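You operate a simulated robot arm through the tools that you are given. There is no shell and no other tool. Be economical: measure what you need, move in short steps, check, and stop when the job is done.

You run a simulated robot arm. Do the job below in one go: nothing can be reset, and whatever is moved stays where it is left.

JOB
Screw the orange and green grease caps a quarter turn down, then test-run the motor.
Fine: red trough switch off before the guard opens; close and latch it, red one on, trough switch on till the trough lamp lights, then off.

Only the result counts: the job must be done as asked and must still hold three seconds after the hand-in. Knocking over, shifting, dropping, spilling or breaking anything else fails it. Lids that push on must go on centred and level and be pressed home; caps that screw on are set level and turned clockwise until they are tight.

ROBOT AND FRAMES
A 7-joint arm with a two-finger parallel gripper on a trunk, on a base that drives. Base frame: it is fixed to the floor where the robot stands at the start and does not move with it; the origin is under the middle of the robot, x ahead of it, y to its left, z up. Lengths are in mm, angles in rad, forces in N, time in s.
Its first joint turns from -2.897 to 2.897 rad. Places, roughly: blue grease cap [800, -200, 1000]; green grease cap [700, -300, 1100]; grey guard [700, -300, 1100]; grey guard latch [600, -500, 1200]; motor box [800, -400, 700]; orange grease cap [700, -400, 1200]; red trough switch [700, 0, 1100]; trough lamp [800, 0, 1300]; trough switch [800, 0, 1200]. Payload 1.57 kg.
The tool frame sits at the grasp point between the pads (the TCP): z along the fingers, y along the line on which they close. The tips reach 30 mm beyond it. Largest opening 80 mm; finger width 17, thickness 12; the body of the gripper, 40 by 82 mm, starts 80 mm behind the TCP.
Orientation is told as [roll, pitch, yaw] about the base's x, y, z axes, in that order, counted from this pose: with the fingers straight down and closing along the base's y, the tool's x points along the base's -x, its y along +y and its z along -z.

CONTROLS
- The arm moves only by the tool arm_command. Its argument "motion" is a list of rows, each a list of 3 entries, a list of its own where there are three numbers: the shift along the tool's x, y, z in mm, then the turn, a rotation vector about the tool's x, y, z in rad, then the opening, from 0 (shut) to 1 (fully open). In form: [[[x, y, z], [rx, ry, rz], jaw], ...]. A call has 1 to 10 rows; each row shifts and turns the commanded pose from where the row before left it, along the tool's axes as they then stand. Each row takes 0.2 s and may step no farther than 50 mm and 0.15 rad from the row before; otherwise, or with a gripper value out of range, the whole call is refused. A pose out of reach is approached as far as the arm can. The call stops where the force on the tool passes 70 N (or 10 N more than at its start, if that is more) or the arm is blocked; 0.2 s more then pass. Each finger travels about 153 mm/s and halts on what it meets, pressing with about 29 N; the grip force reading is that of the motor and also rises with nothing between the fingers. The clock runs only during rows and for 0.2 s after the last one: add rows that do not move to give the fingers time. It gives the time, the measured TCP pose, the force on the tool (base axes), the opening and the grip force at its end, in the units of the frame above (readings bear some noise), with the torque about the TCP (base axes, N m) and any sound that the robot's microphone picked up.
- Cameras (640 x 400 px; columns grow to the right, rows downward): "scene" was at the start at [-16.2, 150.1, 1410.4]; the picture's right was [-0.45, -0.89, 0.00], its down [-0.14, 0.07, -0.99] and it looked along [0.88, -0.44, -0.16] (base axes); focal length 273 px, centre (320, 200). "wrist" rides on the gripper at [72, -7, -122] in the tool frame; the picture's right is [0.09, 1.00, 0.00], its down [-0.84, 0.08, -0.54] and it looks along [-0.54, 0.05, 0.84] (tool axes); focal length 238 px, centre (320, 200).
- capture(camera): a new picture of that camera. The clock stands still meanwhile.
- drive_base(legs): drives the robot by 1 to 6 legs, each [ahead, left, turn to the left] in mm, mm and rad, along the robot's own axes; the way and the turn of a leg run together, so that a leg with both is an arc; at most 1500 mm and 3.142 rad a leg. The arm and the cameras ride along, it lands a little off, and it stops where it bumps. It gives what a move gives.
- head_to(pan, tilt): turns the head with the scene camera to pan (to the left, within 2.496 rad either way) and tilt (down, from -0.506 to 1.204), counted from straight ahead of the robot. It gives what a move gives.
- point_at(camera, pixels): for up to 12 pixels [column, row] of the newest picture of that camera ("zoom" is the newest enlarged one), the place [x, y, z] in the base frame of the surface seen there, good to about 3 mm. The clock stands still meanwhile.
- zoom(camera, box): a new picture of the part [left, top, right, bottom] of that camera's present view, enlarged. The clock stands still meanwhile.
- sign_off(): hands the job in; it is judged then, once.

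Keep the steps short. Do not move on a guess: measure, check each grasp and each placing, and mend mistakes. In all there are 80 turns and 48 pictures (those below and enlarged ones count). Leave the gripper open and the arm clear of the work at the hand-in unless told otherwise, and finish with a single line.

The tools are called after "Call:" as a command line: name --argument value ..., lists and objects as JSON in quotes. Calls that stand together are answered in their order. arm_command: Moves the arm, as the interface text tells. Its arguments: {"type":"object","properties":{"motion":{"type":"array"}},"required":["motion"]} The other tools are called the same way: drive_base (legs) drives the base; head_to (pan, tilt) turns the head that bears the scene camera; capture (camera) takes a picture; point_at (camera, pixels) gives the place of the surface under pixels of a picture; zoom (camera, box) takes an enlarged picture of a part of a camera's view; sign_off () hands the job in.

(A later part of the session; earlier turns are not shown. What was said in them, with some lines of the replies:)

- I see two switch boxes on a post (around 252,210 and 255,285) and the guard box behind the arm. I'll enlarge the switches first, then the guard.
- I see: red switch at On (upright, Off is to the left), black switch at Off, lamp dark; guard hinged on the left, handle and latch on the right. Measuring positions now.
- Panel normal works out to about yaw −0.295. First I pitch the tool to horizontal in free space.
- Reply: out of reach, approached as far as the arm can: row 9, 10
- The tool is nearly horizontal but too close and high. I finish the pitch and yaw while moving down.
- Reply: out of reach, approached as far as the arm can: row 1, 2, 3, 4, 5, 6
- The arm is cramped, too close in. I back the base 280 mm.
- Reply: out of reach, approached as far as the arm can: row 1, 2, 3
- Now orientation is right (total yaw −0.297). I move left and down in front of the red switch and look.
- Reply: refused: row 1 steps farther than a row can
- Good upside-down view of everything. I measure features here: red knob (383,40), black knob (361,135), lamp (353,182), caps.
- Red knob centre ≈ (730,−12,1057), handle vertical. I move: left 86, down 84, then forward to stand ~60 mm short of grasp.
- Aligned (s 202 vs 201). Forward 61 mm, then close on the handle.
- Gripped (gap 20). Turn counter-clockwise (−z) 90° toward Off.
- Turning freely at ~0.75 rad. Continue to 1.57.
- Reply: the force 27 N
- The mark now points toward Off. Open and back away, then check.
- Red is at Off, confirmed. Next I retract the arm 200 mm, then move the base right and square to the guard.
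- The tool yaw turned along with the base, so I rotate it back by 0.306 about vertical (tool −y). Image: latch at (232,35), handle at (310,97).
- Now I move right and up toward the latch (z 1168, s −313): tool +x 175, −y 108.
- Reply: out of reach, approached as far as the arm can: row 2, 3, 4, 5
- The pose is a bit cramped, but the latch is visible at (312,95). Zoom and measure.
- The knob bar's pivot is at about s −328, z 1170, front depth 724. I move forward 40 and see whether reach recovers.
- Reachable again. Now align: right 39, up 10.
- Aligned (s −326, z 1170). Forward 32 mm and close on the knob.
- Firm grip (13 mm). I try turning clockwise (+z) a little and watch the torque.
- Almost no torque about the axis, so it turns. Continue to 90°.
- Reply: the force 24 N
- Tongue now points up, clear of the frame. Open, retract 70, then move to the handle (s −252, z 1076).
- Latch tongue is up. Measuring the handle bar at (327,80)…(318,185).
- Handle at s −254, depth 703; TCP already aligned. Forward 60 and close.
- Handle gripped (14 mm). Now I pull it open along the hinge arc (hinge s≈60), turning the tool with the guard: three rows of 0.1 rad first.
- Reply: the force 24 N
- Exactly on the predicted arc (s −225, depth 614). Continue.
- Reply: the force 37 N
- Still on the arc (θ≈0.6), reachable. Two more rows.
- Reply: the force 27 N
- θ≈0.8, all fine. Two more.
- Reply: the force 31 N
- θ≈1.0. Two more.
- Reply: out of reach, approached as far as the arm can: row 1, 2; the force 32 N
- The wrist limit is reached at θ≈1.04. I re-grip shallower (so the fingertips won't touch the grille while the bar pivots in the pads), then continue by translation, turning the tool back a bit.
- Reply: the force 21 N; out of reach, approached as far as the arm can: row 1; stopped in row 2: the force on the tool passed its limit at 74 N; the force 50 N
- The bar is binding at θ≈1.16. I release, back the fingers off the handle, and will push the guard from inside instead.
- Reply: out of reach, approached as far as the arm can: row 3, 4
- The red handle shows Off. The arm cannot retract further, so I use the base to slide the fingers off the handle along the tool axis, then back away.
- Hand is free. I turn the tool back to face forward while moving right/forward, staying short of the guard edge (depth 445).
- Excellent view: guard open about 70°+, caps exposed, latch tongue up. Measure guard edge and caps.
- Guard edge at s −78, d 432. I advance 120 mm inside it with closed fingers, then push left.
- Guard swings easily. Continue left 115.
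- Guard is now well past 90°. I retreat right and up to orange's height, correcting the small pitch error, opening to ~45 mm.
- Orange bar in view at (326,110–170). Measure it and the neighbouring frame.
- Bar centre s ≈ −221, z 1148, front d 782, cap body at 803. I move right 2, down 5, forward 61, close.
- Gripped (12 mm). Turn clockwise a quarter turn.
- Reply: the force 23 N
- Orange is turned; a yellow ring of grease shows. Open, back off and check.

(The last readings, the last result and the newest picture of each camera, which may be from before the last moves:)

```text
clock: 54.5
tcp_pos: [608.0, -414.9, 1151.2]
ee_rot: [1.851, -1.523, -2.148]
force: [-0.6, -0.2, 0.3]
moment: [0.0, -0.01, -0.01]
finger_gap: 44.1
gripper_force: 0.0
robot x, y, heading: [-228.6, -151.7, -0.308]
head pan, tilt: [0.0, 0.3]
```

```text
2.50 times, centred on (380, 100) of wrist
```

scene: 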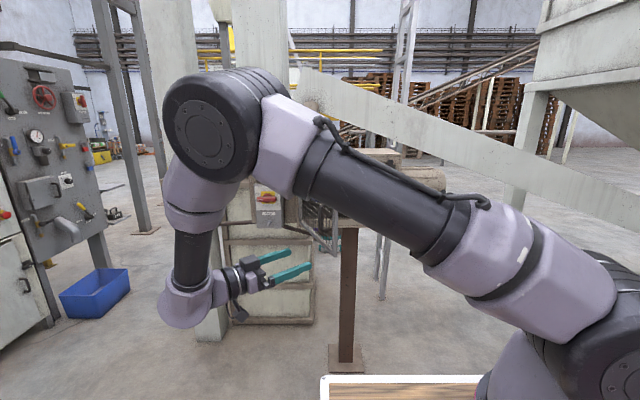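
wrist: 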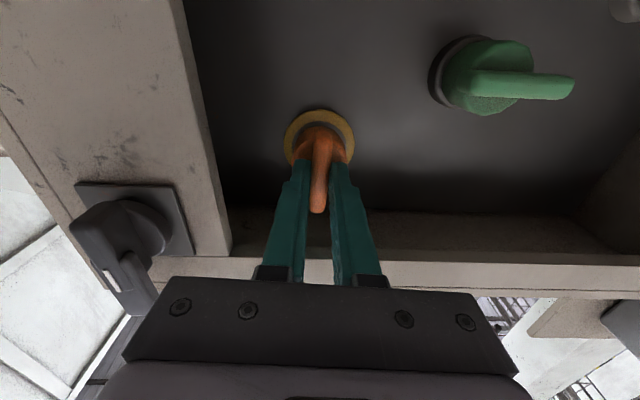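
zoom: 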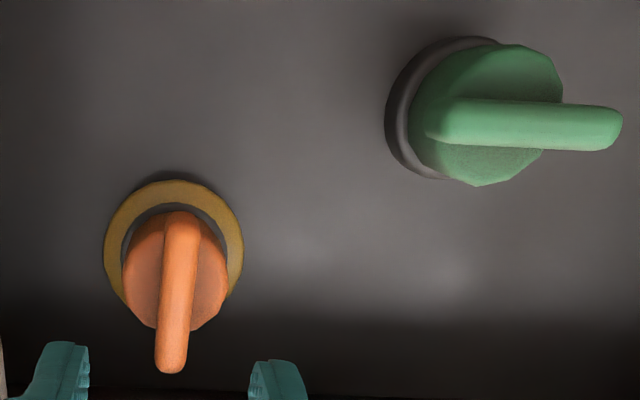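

Orange's bar is vertical — a quarter turn. Now green: move left 110, down 62, and roll back −90°.

Call:
arm_command --motion '[[[21, 37, 0], [0, 0, -0.071], 0.55], [[21, 37, 0], [0, 0, 0], 0.55], [[21, 37, 0], [0, 0, 0], 0.55]]'

Call:
arm_command --motion '[[[0, 0, 0], [0, 0, -0.15], 0.55], [[0, 0, 0], [0, 0, -0.15], 0.55], [[0, 0, 0], [0, 0, -0.15], 0.55], [[0, 0, 0], [0, 0, -0.15], 0.55], [[0, 0, 0], [0, 0, -0.15], 0.55], [[0, 0, 0], [0, 0, -0.15], 0.55], [[0, 0, 0], [0, 0, -0.15], 0.55], [[0, 0, 0], [0, 0, -0.15], 0.55], [[0, 0, 0], [0, 0, -0.15], 0.55], [[0, 0, 0], [0, 0, -0.15], 0.55]]'

Call:
capture --camera "wrist"

```text
clock: 55.3
tcp_pos: [644.5, -309.3, 1087.2]
ee_rot: [-2.03, -1.541, 1.726]
force: [-0.6, -0.3, 0.5]
moment: [-0.01, -0.01, 0.07]
finger_gap: 44.2
gripper_force: 0.1
robot x, y, heading: [-228.0, -148.6, -0.309]
head pan, tilt: [0.0, 0.3]
```

```text
clock: 57.5
tcp_pos: [643.0, -309.5, 1086.7]
ee_rot: [-1.583, -0.043, 1.272]
force: [-0.4, 0.0, -0.2]
moment: [-0.02, 0.02, 0.02]
finger_gap: 44.0
gripper_force: 0.1
robot x, y, heading: [-226.5, -146.2, -0.308]
head pan, tilt: [0.0, 0.3]
```

```text
17 pictures are left
```

wrist: 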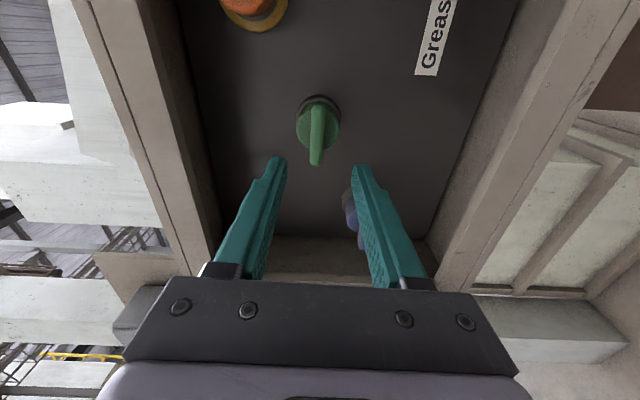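

Call:
point_at --camera "wrist" --pixels '[[319, 112], [318, 135], [316, 158], [305, 125], [333, 125]]'

```text
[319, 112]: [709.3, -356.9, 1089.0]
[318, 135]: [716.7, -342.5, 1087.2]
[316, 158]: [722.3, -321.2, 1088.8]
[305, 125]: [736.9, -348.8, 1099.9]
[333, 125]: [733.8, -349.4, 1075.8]
```

Green bar centre s ≈ −115, z 1088, front d 783. Right 6, up 1, forward 63, close.

Call:
arm_command --motion '[[[6, -1, 31], [0, 0, 0], 0.55], [[0, 0, 32], [0, 0, 0], 0.55], [[0, 0, 0], [0, 0, 0], 0.3], [[0, 0, 0], [0, 0, 0], 0.05], [[0, 0, 0], [0, 0, 0], 0], [[0, 0, 0], [0, 0, 0], 0]]'

Call:
arm_command --motion '[[[0, 0, 0], [0, 0, 0.15], 0], [[0, 0, 0], [0, 0, 0.15], 0], [[0, 0, 0], [0, 0, 0.15], 0], [[0, 0, 0], [0, 0, 0.15], 0], [[0, 0, 0], [0, 0, 0.15], 0]]'

```text
clock: 58.9
tcp_pos: [701.8, -333.2, 1089.0]
ee_rot: [-1.589, -0.044, 1.271]
force: [6.3, -1.8, 32.3]
moment: [-0.05, -0.31, -0.16]
finger_gap: 11.9
gripper_force: 29.3
robot x, y, heading: [-227.2, -146.0, -0.308]
head pan, tilt: [0.0, 0.3]
```

```text
clock: 60.1
tcp_pos: [700.6, -333.3, 1088.2]
ee_rot: [-1.593, -0.797, 1.286]
force: [9.9, -6.1, 39.0]
moment: [-0.2, -0.54, 0.01]
finger_gap: 12.0
gripper_force: 29.5
robot x, y, heading: [-225.0, -146.2, -0.306]
head pan, tilt: [0.0, 0.3]
```

Gripped and turning. Finish the quarter turn, release and back off.

Call:
arm_command --motion '[[[0, 0, 0], [0, 0, 0.15], 0], [[0, 0, 0], [0, 0, 0.15], 0], [[0, 0, 0], [0, 0, 0.15], 0], [[0, 0, 0], [0, 0, 0.15], 0], [[0, 0, 0], [0, 0, 0.15], 0], [[0, 0, 0], [0, 0, 0.071], 0], [[0, 0, 0], [0, 0, 0], 0]]'

Call:
arm_command --motion '[[[0, 0, 0], [0, 0, 0], 0.3], [[0, 0, 0], [0, 0, 0], 0.55], [[0, 0, -35], [0, 0, 0], 0.55], [[0, 0, -35], [0, 0, 0], 0.55], [[0, 0, -35], [0, 0, 0], 0.55]]'

Call:
capture --camera "wrist"

```text
clock: 61.7
tcp_pos: [700.2, -333.0, 1086.8]
ee_rot: [1.835, -1.521, -2.134]
force: [14.3, 1.1, 19.3]
moment: [-0.07, -0.21, -0.26]
finger_gap: 12.0
gripper_force: 29.1
robot x, y, heading: [-230.6, -145.4, -0.309]
head pan, tilt: [0.0, 0.3]
```

```text
clock: 62.9
tcp_pos: [600.2, -301.8, 1084.4]
ee_rot: [1.839, -1.525, -2.14]
force: [0.2, 0.3, 0.0]
moment: [-0.03, 0.02, 0.01]
finger_gap: 43.8
gripper_force: 0.0
robot x, y, heading: [-226.3, -147.6, -0.307]
head pan, tilt: [0.0, 0.3]
```

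```text
16 pictures are left
```

wrist: 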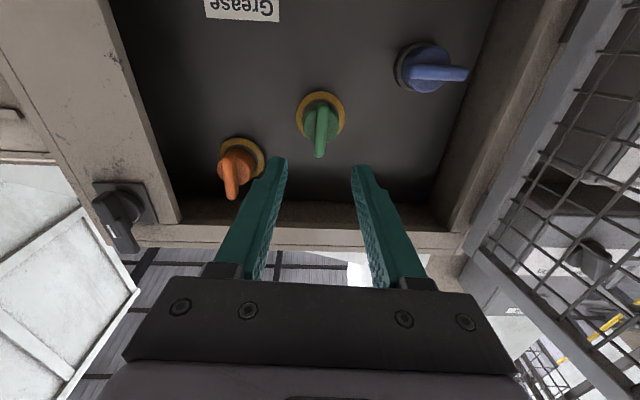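

Both orange and green are turned with grease rings; blue untouched. Now to close the guard: back the base 230, retract, and go left around the guard's free edge.

Call:
drive_base --legs '[[-230, 0, 0]]'

Call:
arm_command --motion '[[[0, 0, -40], [0, 0, 0], 0.3], [[0, 0, -30], [0, 0, 0], 0], [[0, 45, 0], [0, 0, 0], 0], [[0, 45, 0], [0, 0, 0], 0], [[0, 45, 0], [0, 0, 0], 0], [[0, 45, 0], [0, 0, 0], 0], [[0, 45, 0], [0, 0, 0], 0], [[0, 45, 0], [0, 0, 0], 0], [[0, 45, 0], [0, 0, 0], 0], [[0, 45, 0], [0, 0, 0], 0]]'

Call:
capture --camera "wrist"

```text
clock: 64.6
tcp_pos: [377.0, -226.9, 1084.9]
ee_rot: [1.848, -1.524, -2.144]
force: [0.3, 0.6, -0.9]
moment: [0.0, 0.01, -0.02]
finger_gap: 44.0
gripper_force: 0.1
robot x, y, heading: [-452.8, -78.1, -0.303]
head pan, tilt: [0.0, 0.3]
```

```text
clock: 66.8
tcp_pos: [411.1, 135.0, 1102.1]
ee_rot: [1.843, -1.526, -2.137]
force: [-0.4, -0.5, -0.5]
moment: [0.03, 0.0, 0.03]
finger_gap: 0.0
gripper_force: 21.5
robot x, y, heading: [-454.3, -77.4, -0.306]
head pan, tilt: [0.0, 0.3]
```

```text
15 pictures are left
```

wrist: 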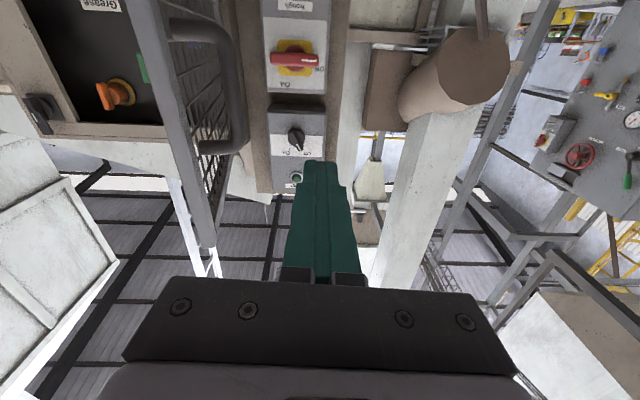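

Call:
point_at --camera "wrist" --pixels '[[238, 60], [243, 100], [240, 135], [205, 220], [170, 60]]'

```text
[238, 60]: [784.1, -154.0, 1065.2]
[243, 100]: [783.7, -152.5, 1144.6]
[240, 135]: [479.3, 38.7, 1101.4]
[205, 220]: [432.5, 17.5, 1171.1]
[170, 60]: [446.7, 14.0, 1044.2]
```

Handle is at s 176, d 447. Forward 96 and down 30 to its left, then push right on it.

Call:
arm_command --motion '[[[15, 0, 45], [0, 0, 0], 0], [[15, 0, 45], [0, 0, 0], 0], [[0, -40, 5], [0, 0, 0], 0], [[0, -40, 0], [0, 0, 0], 0], [[0, -40, 0], [0, 0, 0], 0], [[0, -40, 0], [0, 0, 0], 0], [[0, -40, 0], [0, 0, 0], 0]]'

Call:
capture --camera "wrist"

```text
clock: 68.1
tcp_pos: [467.1, 12.5, 1068.6]
ee_rot: [1.768, -1.522, -2.042]
force: [-0.7, 2.3, -0.6]
moment: [0.02, -0.06, -0.1]
finger_gap: 0.0
gripper_force: 21.2
robot x, y, heading: [-454.4, -75.6, -0.3]
head pan, tilt: [0.0, 0.3]
stopped in row 6: the force on the tool passed its limit at 83 N (the readings are from after the stop); the commanded pose is now the measured one
```

```text
14 pictures are left
```

wrist: 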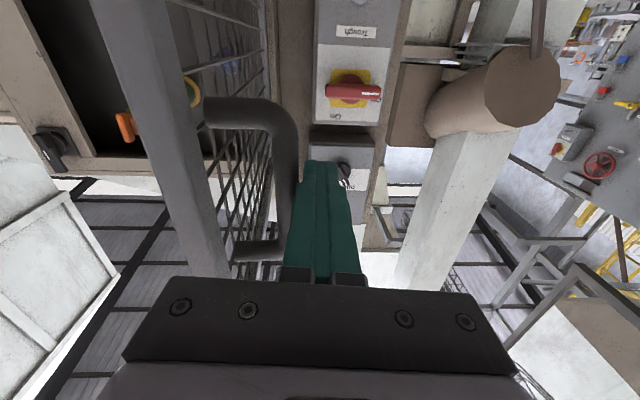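

Just a bump on contact with the handle. Push gently, 15 mm rows.

Call:
arm_command --motion '[[[0, -10, 0], [0, 0, 0], 0], [[0, -15, 0], [0, 0, 0], 0], [[0, -15, 0], [0, 0, 0], 0], [[0, -18, 0], [0, 0, 0], 0], [[0, -18, 0], [0, 0, 0], 0], [[0, -18, 0], [0, 0, 0], 0], [[0, -18, 0], [0, 0, 0], 0], [[0, -18, 0], [0, 0, 0], 0], [[0, -18, 0], [0, 0, 0], 0], [[0, -18, 0], [0, 0, 0], 0]]'

```text
clock: 70.3
tcp_pos: [424.6, -149.6, 1059.1]
ee_rot: [1.787, -1.525, -2.065]
force: [-0.5, 0.7, -0.3]
moment: [0.01, -0.01, -0.02]
finger_gap: 0.1
gripper_force: 21.4
robot x, y, heading: [-451.8, -76.0, -0.302]
head pan, tilt: [0.0, 0.3]
```

Moving well. Continue right a little, then look.

Call:
arm_command --motion '[[[0, -18, 0], [0, 0, 0], 0], [[0, -18, 0], [0, 0, 0], 0], [[0, -18, 0], [0, 0, 0], 0], [[0, -18, 0], [0, 0, 0], 0], [[0, 0, 0], [0, 0, 0], 0]]'

Call:
capture --camera "wrist"

```text
clock: 71.5
tcp_pos: [402.6, -218.4, 1056.7]
ee_rot: [1.789, -1.526, -2.066]
force: [-0.1, 0.6, -0.2]
moment: [0.03, -0.02, -0.02]
finger_gap: 0.3
gripper_force: 21.3
robot x, y, heading: [-452.5, -76.7, -0.301]
head pan, tilt: [0.0, 0.3]
```

```text
13 pictures are left
```

wrist: 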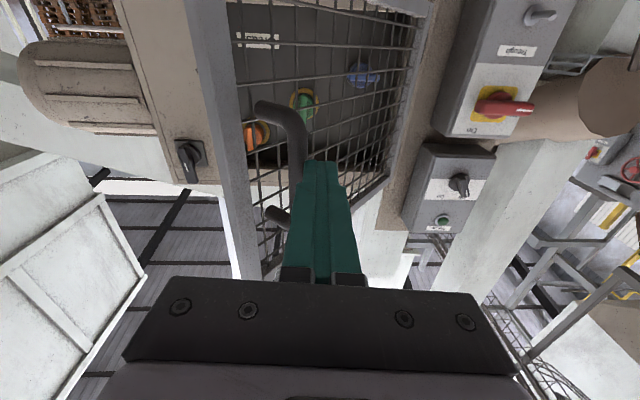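

Guard is about half closed. I measure the handle now at (295,125), frame edge (225,130).

Call:
point_at --camera "wrist" --pixels '[[297, 130], [303, 155], [292, 115], [218, 110], [235, 180]]'

```text
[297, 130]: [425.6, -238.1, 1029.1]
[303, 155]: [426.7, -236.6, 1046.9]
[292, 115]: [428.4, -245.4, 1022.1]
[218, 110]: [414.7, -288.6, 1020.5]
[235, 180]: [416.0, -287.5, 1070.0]
```

Handle at s −103, d 476. I back the tip off, move right in front of the handle, and push it along its closing arc.

Call:
arm_command --motion '[[[0, 0, -45], [0, 0, 0], 0], [[0, -28, 0], [0, 0, 0], 0], [[0, 0, 25], [0, 0, 0], 0], [[0, 0, 15], [0, 0, 0], 0], [[0, -21, 24], [0, 0, 0], 0], [[0, -21, 24], [0, 0, 0], 0], [[0, -20, 24], [0, 0, 0], 0], [[0, -20, 25], [0, 0, 0], 0]]'

Call:
capture --camera "wrist"

```text
clock: 73.1
tcp_pos: [433.6, -335.2, 1056.8]
ee_rot: [1.739, -1.526, -2.046]
force: [-15.0, -9.6, 9.0]
moment: [-0.05, -0.19, -0.27]
finger_gap: 0.0
gripper_force: 21.6
robot x, y, heading: [-455.0, -76.7, -0.307]
head pan, tilt: [0.0, 0.3]
stopped in row 8: the force on the tool passed its limit at 72 N (the readings are from after the stop); the commanded pose is now the measured one
```

```text
12 pictures are left
```

wrist: 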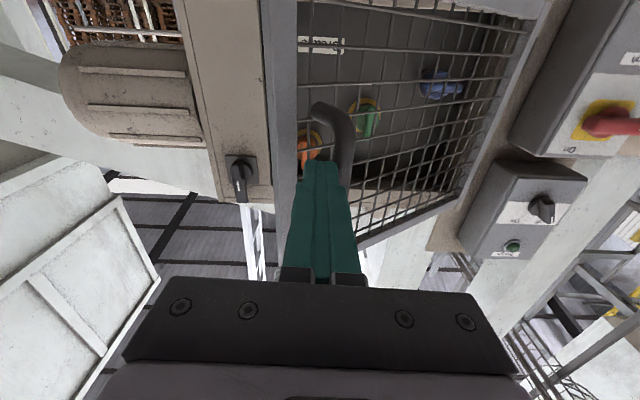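

The tip now presses the frame beside the handle. Continue along the arc in smaller steps.

Call:
arm_command --motion '[[[0, -13, 17], [0, 0, 0], 0], [[0, -13, 17], [0, 0, 0], 0], [[0, -13, 17], [0, 0, 0], 0], [[0, -9, 20], [0, 0, 0], 0], [[0, -9, 20], [0, 0, 0], 0], [[0, -8, 20], [0, 0, 0], 0]]'

```text
clock: 74.5
tcp_pos: [521.9, -427.2, 1052.6]
ee_rot: [1.625, -1.527, -1.928]
force: [-9.9, -11.6, -8.3]
moment: [-0.06, 0.34, -0.37]
finger_gap: 0.0
gripper_force: 21.1
robot x, y, heading: [-453.2, -74.5, -0.305]
head pan, tilt: [0.0, 0.3]
```

On track (tip d 654). Continue forward to nearly closed.

Call:
arm_command --motion '[[[0, -4, 16], [0, 0, 0], 0], [[0, -4, 16], [0, 0, 0], 0], [[0, -3, 16], [0, 0, 0], 0], [[0, -2, 15], [0, 0, 0], 0], [[0, -1, 10], [0, 0, 0], 0], [[0, 0, 8], [0, 0, 0], 0], [[0, 0, 6], [0, 0, 0], 0], [[0, 0, 5], [0, 0, 0], 0]]'

Call:
capture --camera "wrist"

```text
clock: 76.3
tcp_pos: [603.5, -470.4, 1051.6]
ee_rot: [1.703, -1.528, -2.007]
force: [-38.5, 10.8, 8.3]
moment: [0.42, -0.05, 0.35]
finger_gap: 0.3
gripper_force: 20.9
robot x, y, heading: [-457.1, -74.6, -0.301]
head pan, tilt: [0.0, 0.3]
```

```text
11 pictures are left
```

wrist: 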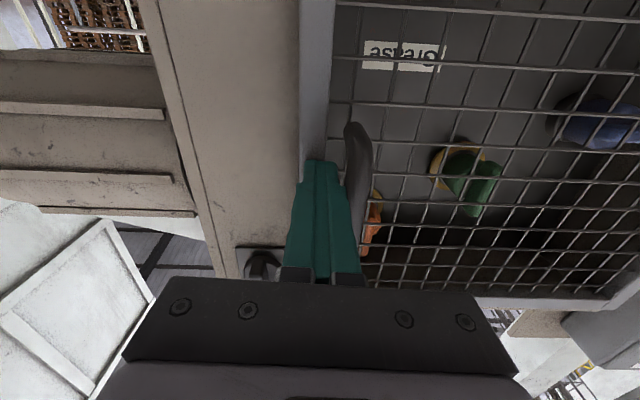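

Guard is shut (tip at d 744, firm 38 N). Now back off 60 and go to the latch knob (s −325, z 1169), opening the jaws.

Call:
arm_command --motion '[[[0, 0, -30], [0, 0, 0], 0], [[0, 0, -40], [0, 0, 0], 0], [[-40, -17, 0], [0, -0.04, 0], 0.4], [[-40, -17, 0], [0, 0, 0], 0.7], [[-37, -16, 0], [0, 0, 0], 0.7], [[0, 0, 0], [0, 0, 0], 0.7]]'

Call:
capture --camera "wrist"

```text
clock: 77.7
tcp_pos: [521.8, -502.1, 1169.4]
ee_rot: [2.379, -1.508, -2.68]
force: [-0.3, 0.0, -0.2]
moment: [0.0, 0.0, -0.04]
finger_gap: 55.9
gripper_force: 0.0
robot x, y, heading: [-449.0, -74.8, -0.298]
head pan, tilt: [0.0, 0.3]
```

```text
10 pictures are left
```

wrist: 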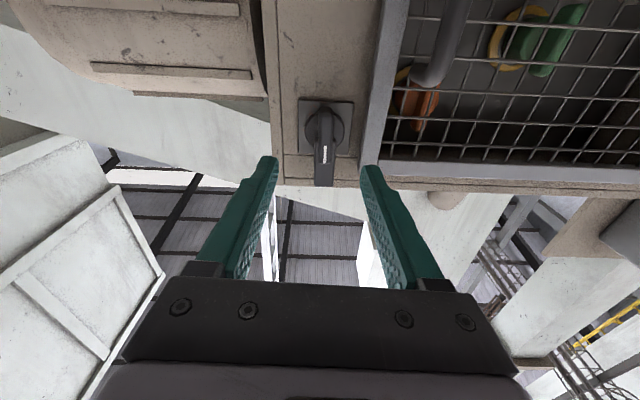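

Aligned: s −329, z 1169, d 645. Narrow jaws to 40 mm, left 4, forward 65, close on the vertical knob.

Call:
arm_command --motion '[[[0, 4, 0], [0, 0, 0], 0.5], [[0, 0, 33], [0, 0, 0], 0.5], [[0, 0, 32], [0, 0, 0], 0.5], [[0, 0, 0], [0, 0, 0], 0.25], [[0, 0, 0], [0, 0, 0], 0.05], [[0, 0, 0], [0, 0, 0], 0]]'

```text
clock: 79.1
tcp_pos: [583.3, -516.5, 1170.2]
ee_rot: [2.391, -1.506, -2.693]
force: [4.0, -2.1, 1.8]
moment: [-0.31, 0.4, -0.29]
finger_gap: 13.4
gripper_force: 29.7
robot x, y, heading: [-453.0, -81.2, -0.304]
head pan, tilt: [0.0, 0.3]
```

Gripped (13.4). Turn counter-clockwise 90° so the tongue comes over the frame.

Call:
arm_command --motion '[[[0, 0, 0], [0, 0, -0.15], 0], [[0, 0, 0], [0, 0, -0.15], 0], [[0, 0, 0], [0, 0, -0.15], 0], [[0, 0, 0], [0, 0, -0.15], 0], [[0, 0, 0], [0, 0, -0.15], 0]]'

Call:
arm_command --motion '[[[0, 0, 0], [0, 0, -0.15], 0], [[0, 0, 0], [0, 0, -0.15], 0], [[0, 0, 0], [0, 0, -0.15], 0], [[0, 0, 0], [0, 0, -0.15], 0], [[0, 0, 0], [0, 0, -0.15], 0], [[0, 0, 0], [0, 0, -0.071], 0], [[0, 0, 0], [0, 0, 0], 0]]'

Call:
zoom --camera "wrist" --box '[200, 50, 460, 280]'

```text
clock: 80.3
tcp_pos: [583.1, -515.1, 1170.6]
ee_rot: [-1.644, -0.861, 1.322]
force: [13.3, -8.5, 7.4]
moment: [-0.12, -0.26, 0.48]
finger_gap: 12.9
gripper_force: 29.9
robot x, y, heading: [-453.7, -80.0, -0.304]
head pan, tilt: [0.0, 0.3]
```

```text
clock: 81.9
tcp_pos: [582.8, -513.3, 1168.5]
ee_rot: [-1.615, -0.042, 1.272]
force: [3.2, -0.1, -1.1]
moment: [0.09, 0.32, 0.68]
finger_gap: 13.2
gripper_force: 29.7
robot x, y, heading: [-451.5, -74.2, -0.306]
head pan, tilt: [0.0, 0.3]
```

```text
1.74 times, centred on (330, 165) of wrist
```

zoom: 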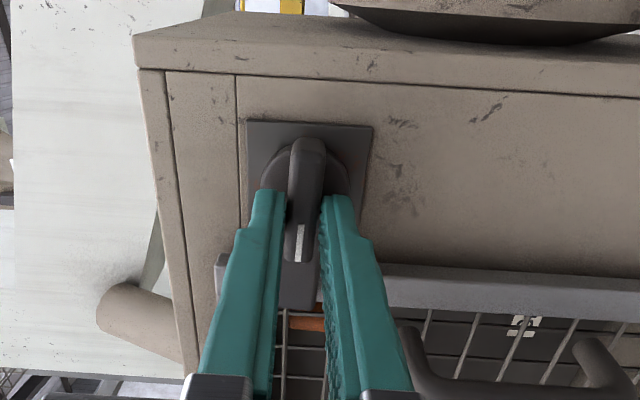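

Tongue is over the frame, but about 0.07 rad short of the original angle. Turn that bit more, then release and back off.

Call:
arm_command --motion '[[[0, 0, 0], [0, 0, -0.04], 0], [[0, 0, 0], [0, 0, -0.035], 0], [[0, 0, 0], [0, 0, 0], 0]]'

Call:
arm_command --motion '[[[0, 0, 0], [0, 0, 0], 0.3], [[0, 0, 0], [0, 0, 0], 0.6], [[0, 0, -40], [0, 0, 0], 0.6], [[0, 0, -40], [0, 0, 0], 0.6], [[0, 0, -40], [0, 0, 0], 0.6]]'

Call:
capture --camera "wrist"

```text
clock: 82.7
tcp_pos: [582.2, -514.0, 1167.3]
ee_rot: [-1.616, 0.029, 1.267]
force: [-8.3, 5.4, -9.5]
moment: [0.79, 0.34, -0.37]
finger_gap: 13.4
gripper_force: 30.5
robot x, y, heading: [-452.4, -74.6, -0.304]
head pan, tilt: [0.0, 0.3]
```

```text
clock: 83.9
tcp_pos: [465.4, -477.7, 1165.2]
ee_rot: [-1.616, 0.032, 1.266]
force: [-0.2, 0.0, -1.4]
moment: [-0.02, -0.03, 0.04]
finger_gap: 48.0
gripper_force: 0.1
robot x, y, heading: [-454.0, -76.3, -0.304]
head pan, tilt: [0.0, 0.3]
```

```text
8 pictures are left
```

wrist: 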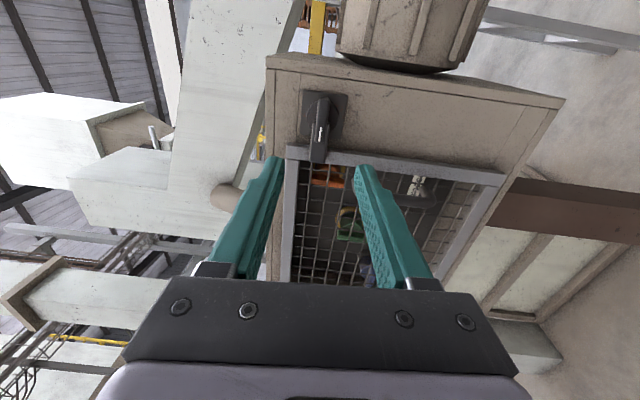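

Guard is closed and latched as at first. Next: the red switch. I retract 100, drive the base left 150 and forward 100.

Call:
arm_command --motion '[[[-45, 15, 0], [0, 0, 0], 0.8], [[-45, 15, 0], [0, 0, 0], 0.8], [[-45, 15, 0], [0, 0, 0], 0.8], [[-45, 15, 0], [0, 0, 0], 0.8], [[-45, 15, 0], [0, 0, 0], 0.8], [[-45, 15, 0], [0, 0, 0], 0.8], [[-40, 10, -20], [0, 0, 0], 0.8], [[-40, 10, -20], [0, 0, 0], 0.8]]'

Call:
drive_base --legs '[[70, 150, 0]]'

```text
clock: 85.7
tcp_pos: [540.5, -141.3, 1041.7]
ee_rot: [-1.618, 0.03, 1.264]
force: [-0.6, -0.8, 0.0]
moment: [-0.02, 0.0, 0.07]
finger_gap: 64.2
gripper_force: 0.1
robot x, y, heading: [-452.5, -77.5, -0.303]
head pan, tilt: [0.0, 0.3]
```

```text
clock: 87.2
tcp_pos: [652.5, -18.2, 1042.1]
ee_rot: [-1.616, 0.032, 1.266]
force: [-0.4, 0.1, -0.2]
moment: [-0.01, 0.01, 0.01]
finger_gap: 64.3
gripper_force: 0.1
robot x, y, heading: [-340.3, 48.5, -0.307]
head pan, tilt: [0.0, 0.3]
```

TCP s 172, z 1042, d 630. Align left 29, up 13, fix the small tilt, and look.

Call:
arm_command --motion '[[[-15, -7, 0], [-0.045, 0, 0], 0.8], [[-14, -7, 0], [0, 0, 0], 0.8], [[0, 0, 0], [0, 0, 0], 0.8]]'

Call:
capture --camera "wrist"

```text
clock: 88.0
tcp_pos: [660.6, 9.7, 1054.8]
ee_rot: [-1.571, 0.033, 1.266]
force: [-0.2, -0.4, -0.1]
moment: [0.0, 0.06, -0.04]
finger_gap: 64.1
gripper_force: 0.1
robot x, y, heading: [-340.8, 47.6, -0.3]
head pan, tilt: [0.0, 0.3]
```

```text
7 pictures are left
```

wrist: 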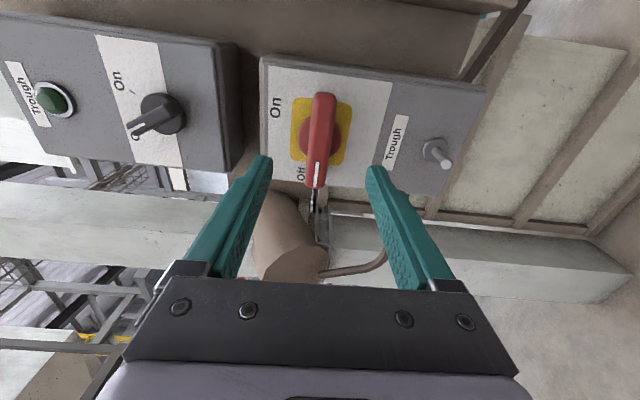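

Aligned. Forward 61, close, then turn clockwise to On.

Call:
arm_command --motion '[[[0, 0, 31], [0, 0, 0], 0.8], [[0, 0, 30], [0, 0, 0], 0.8], [[0, 0, 0], [0, 0, 0], 0.4], [[0, 0, 0], [0, 0, 0], 0.15], [[0, 0, 0], [0, 0, 0], 0.1], [[0, 0, 0], [0, 0, 0.15], 0.1], [[0, 0, 0], [0, 0, 0.15], 0.1], [[0, 0, 0], [0, 0, 0.15], 0.1]]'

Call:
arm_command --motion '[[[0, 0, 0], [0, 0, 0.15], 0.1], [[0, 0, 0], [0, 0, 0.15], 0.1], [[0, 0, 0], [0, 0, 0.15], 0.1], [[0, 0, 0], [0, 0, 0.15], 0.1], [[0, 0, 0], [0, 0, 0.15], 0.1], [[0, 0, 0], [0, 0, 0.15], 0.1], [[0, 0, 0], [0, 0, 0.15], 0.1], [[0, 0, 0], [0, 0, 0.08], 0.1], [[0, 0, 0], [0, 0, 0], 0.1]]'

```text
clock: 89.8
tcp_pos: [719.9, -9.5, 1055.3]
ee_rot: [-1.568, -0.422, 1.265]
force: [9.5, 0.4, -21.3]
moment: [-0.16, -0.32, 0.49]
finger_gap: 20.0
gripper_force: 33.8
robot x, y, heading: [-342.6, 47.4, -0.305]
head pan, tilt: [0.0, 0.3]
```

```text
clock: 91.8
tcp_pos: [720.7, -7.7, 1053.5]
ee_rot: [-1.527, -1.55, 1.224]
force: [7.3, -0.2, -22.0]
moment: [0.15, 0.52, -0.63]
finger_gap: 19.8
gripper_force: 34.2
robot x, y, heading: [-336.6, 49.4, -0.301]
head pan, tilt: [0.0, 0.3]
```

Turned to vertical. Nudge 0.03 more, release, back off 70, raise to the black knob's height (z ≈1203).

Call:
arm_command --motion '[[[0, 0, 0], [0, 0, 0.03], 0.1], [[0, 0, 0], [0, 0, 0], 0.4], [[0, 0, 0], [0, 0, 0], 0.8], [[0, 0, -35], [0, 0, 0], 0.8], [[0, 0, -40], [0, 0, 0], 0.8], [[-45, 0, 0], [0, 0, 0], 0.6], [[-45, 0, 0], [0, 0, 0], 0.6], [[-45, 0, 0], [0, 0, 0], 0.6], [[-13, -6, 0], [0, 0, 0], 0.6], [[0, 0, 0], [0, 0, 0], 0.6]]'

Call:
capture --camera "wrist"

```text
clock: 94.0
tcp_pos: [646.4, 9.4, 1202.1]
ee_rot: [1.718, -1.563, -2.022]
force: [0.4, -0.1, -0.9]
moment: [0.02, 0.01, -0.02]
finger_gap: 47.8
gripper_force: 0.2
robot x, y, heading: [-341.9, 50.2, -0.303]
head pan, tilt: [0.0, 0.3]
```

```text
6 pictures are left
```

wrist: 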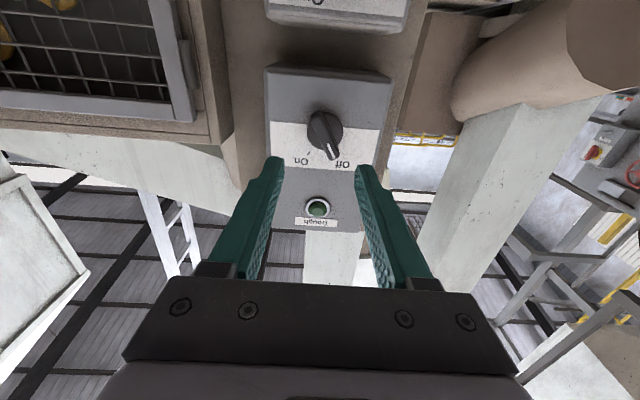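

Call:
point_at --camera "wrist" --pixels '[[318, 118], [325, 134], [334, 155], [310, 135], [318, 207], [342, 130], [309, 153], [380, 130]]'

Call:
zoom --camera "wrist" --box '[270, 90, 390, 170]'

```text
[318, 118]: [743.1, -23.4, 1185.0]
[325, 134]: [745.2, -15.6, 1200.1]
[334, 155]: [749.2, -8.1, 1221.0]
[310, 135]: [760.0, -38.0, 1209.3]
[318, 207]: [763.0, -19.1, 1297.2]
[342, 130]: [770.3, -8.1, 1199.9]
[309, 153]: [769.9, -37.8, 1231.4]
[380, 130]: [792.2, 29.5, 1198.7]
```

```text
5.00 times, centred on (330, 130) of wrist
```

zoom: 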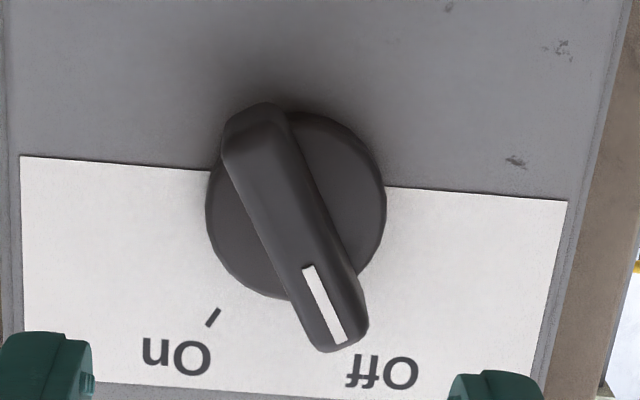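

Black knob: bar tilted ≈0.45 rad to the left (Off), centre s 202, z 1203, front d 717, disc d 738. I align roll −0.45, left 5, advance 86 and grip.

Call:
arm_command --motion '[[[0, 5, 0], [0, 0, -0.15], 0.6], [[0, 0, 20], [0, 0, -0.15], 0.6], [[0, 0, 30], [0, 0, -0.15], 0.6], [[0, 0, 36], [0, 0, 0], 0.6], [[0, 0, 0], [0, 0, 0], 0.3], [[0, 0, 0], [0, 0, 0], 0.1], [[0, 0, 0], [0, 0, 0], 0], [[0, 0, 0], [0, 0, 0], 0]]'

Call:
head_to --pan 0.2 --tilt 0.2

Call:
capture --camera "scene"

```text
clock: 95.8
tcp_pos: [730.2, -10.9, 1205.5]
ee_rot: [-1.574, -1.129, 1.271]
force: [2.7, 0.3, 1.5]
moment: [0.05, 0.18, -0.43]
finger_gap: 12.8
gripper_force: 29.9
robot x, y, heading: [-342.1, 49.3, -0.302]
head pan, tilt: [0.0, 0.3]
```

```text
clock: 96.5
tcp_pos: [729.8, -10.9, 1203.4]
ee_rot: [-1.573, -1.13, 1.268]
force: [3.5, -0.8, 1.9]
moment: [-0.04, -0.12, -0.29]
finger_gap: 12.9
gripper_force: 29.6
robot x, y, heading: [-342.9, 46.1, -0.304]
head pan, tilt: [0.201, 0.201]
```

```text
4 pictures are left
```

scene: 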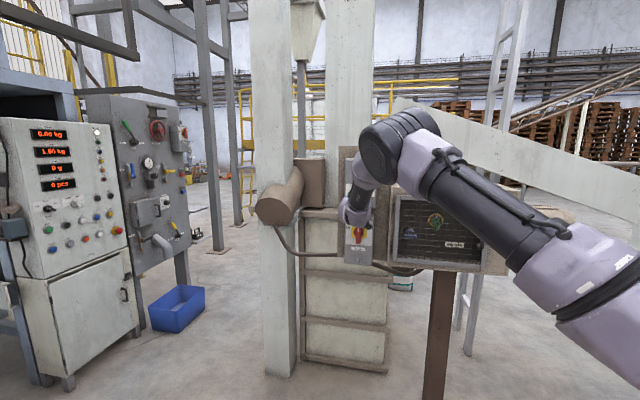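

Gripped (12.9), red switch looks upright in the scene. Turn black knob clockwise toward On.

Call:
arm_command --motion '[[[0, 0, 0], [0, 0, 0.15], 0], [[0, 0, 0], [0, 0, 0.15], 0], [[0, 0, 0], [0, 0, 0.15], 0], [[0, 0, 0], [0, 0, 0.15], 0], [[0, 0, 0], [0, 0, 0.15], 0], [[0, 0, 0], [0, 0, 0.15], 0], [[0, 0, 0], [0, 0, 0.1], 0]]'

```text
clock: 98.1
tcp_pos: [730.1, -10.7, 1203.4]
ee_rot: [1.575, -1.012, -1.876]
force: [19.6, 15.4, 8.3]
moment: [-0.6, 0.22, 0.2]
finger_gap: 13.1
gripper_force: 29.9
robot x, y, heading: [-342.6, 45.1, -0.309]
head pan, tilt: [0.201, 0.201]
```

Near its stop (−0.6 Nm). Release, back off 85 and look at the lamp.

Call:
arm_command --motion '[[[0, 0, 0], [0, 0, 0], 0.4], [[0, 0, 0], [0, 0, 0], 0.6], [[0, 0, -45], [0, 0, 0], 0.6], [[0, 0, -42], [0, 0, 0], 0.6]]'

Call:
capture --camera "wrist"

```text
clock: 99.1
tcp_pos: [648.8, 12.3, 1202.9]
ee_rot: [1.572, -1.013, -1.877]
force: [1.0, -0.5, -1.1]
moment: [-0.02, -0.03, 0.01]
finger_gap: 48.1
gripper_force: 0.0
robot x, y, heading: [-338.6, 46.6, -0.3]
head pan, tilt: [0.201, 0.201]
```

```text
3 pictures are left
```

wrist: 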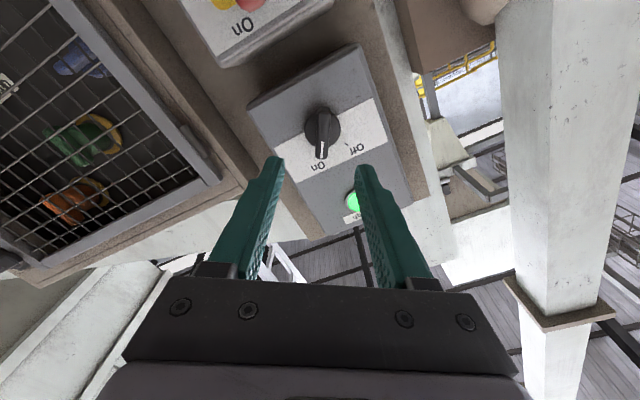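

The lamp at (352,203) is lit bright green. Regrip and turn back to Off.

Call:
arm_command --motion '[[[0, 0, 43], [0, 0, 0], 0.6], [[0, 0, 43], [0, 0, 0], 0.6], [[0, 0, 0], [0, 0, 0], 0.3], [[0, 0, 0], [0, 0, 0], 0.1], [[0, 0, 0], [0, 0, 0], 0], [[0, 0, 0], [0, 0, -0.15], 0], [[0, 0, 0], [0, 0, -0.15], 0], [[0, 0, 0], [0, 0, -0.15], 0], [[0, 0, 0], [0, 0, -0.15], 0], [[0, 0, 0], [0, 0, -0.15], 0]]'

Call:
arm_command --motion '[[[0, 0, 0], [0, 0, -0.15], 0], [[0, 0, 0], [0, 0, -0.15], 0], [[0, 0, 0], [0, 0, -0.02], 0], [[0, 0, 0], [0, 0, 0], 0]]'

```text
clock: 101.3
tcp_pos: [728.1, -12.3, 1201.9]
ee_rot: [-1.573, -1.375, 1.268]
force: [26.5, 15.0, 3.0]
moment: [-0.08, -0.03, 0.17]
finger_gap: 12.9
gripper_force: 29.9
robot x, y, heading: [-339.0, 47.9, -0.305]
head pan, tilt: [0.201, 0.201]
```

```text
clock: 102.3
tcp_pos: [728.0, -12.1, 1201.4]
ee_rot: [-1.57, -1.059, 1.266]
force: [17.8, 9.9, -4.9]
moment: [-0.08, -0.14, 0.12]
finger_gap: 12.8
gripper_force: 29.7
robot x, y, heading: [-339.1, 49.6, -0.307]
head pan, tilt: [0.201, 0.201]
```

Angle slightly past the original grip angle. Release, back off 90 and check.

Call:
arm_command --motion '[[[0, 0, 0], [0, 0, 0], 0.4], [[0, 0, 0], [0, 0, 0], 0.6], [[0, 0, -45], [0, 0, 0], 0.6], [[0, 0, -45], [0, 0, 0], 0.8], [[0, 0, -45], [0, 0, 0], 1], [[0, 0, -45], [0, 0, 0], 1], [[0, 0, -45], [0, 0, 0], 1], [[0, 0, -45], [0, 0, 0], 1]]'

Call:
capture --camera "wrist"

```text
clock: 104.1
tcp_pos: [471.1, 65.3, 1202.1]
ee_rot: [-1.572, -1.057, 1.269]
force: [-0.4, -1.3, -1.0]
moment: [0.01, -0.02, 0.0]
finger_gap: 79.9
gripper_force: 0.1
robot x, y, heading: [-339.1, 46.9, -0.305]
head pan, tilt: [0.201, 0.201]
```

```text
2 pictures are left
```

wrist: 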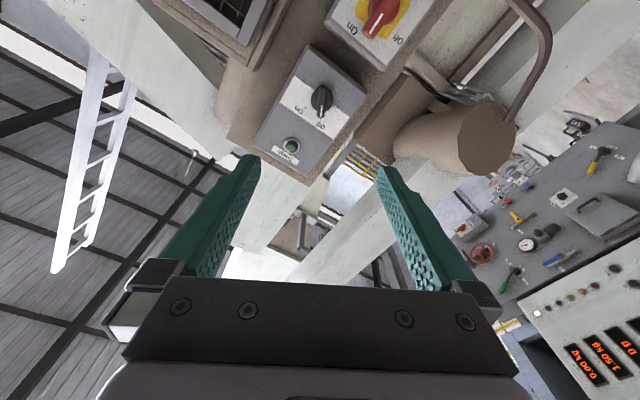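

Black knob looks to be at Off and the lamp dark. One enlarged look to confirm both switches.

Call:
zoom --camera "wrist" --box '[240, 0, 440, 170]'

Call:
zoom --camera "scene" --box '[325, 140, 525, 290]'

```text
2.35 times, centred on (340, 85) of wrist
```

zoom: 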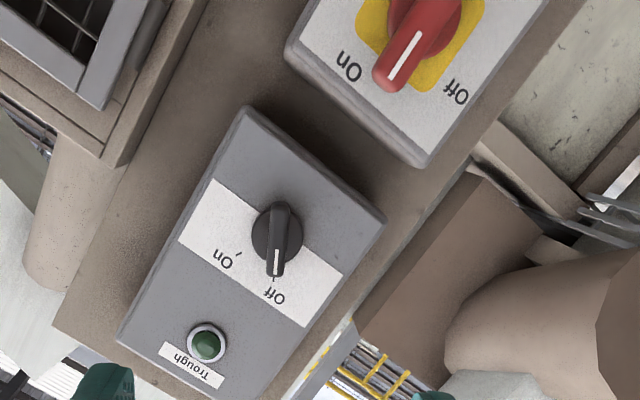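

```text
2.67 times, centred on (425, 215) of scene
```

zoom: 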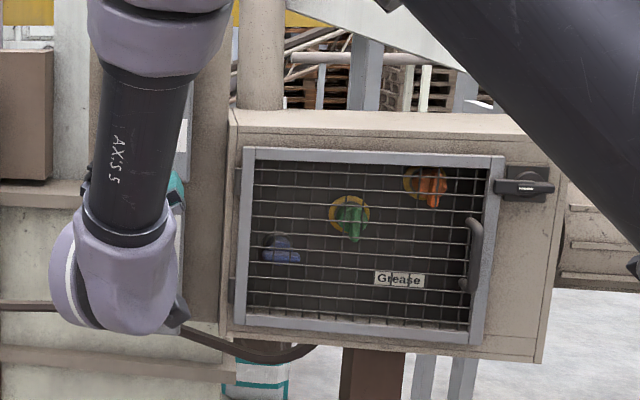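

All confirmed: the red switch is On, the black switch is Off with the lamp dark, the guard is shut and latched, both caps are turned, and the arm is clear and open. Handing in.

Call:
sign_off

```text
The job is handed in.
```

The job is done and handed in: orange and green caps each a quarter turn down, guard closed and latched, red switch on, and the trough switch run until its lamp lit, then turned off.
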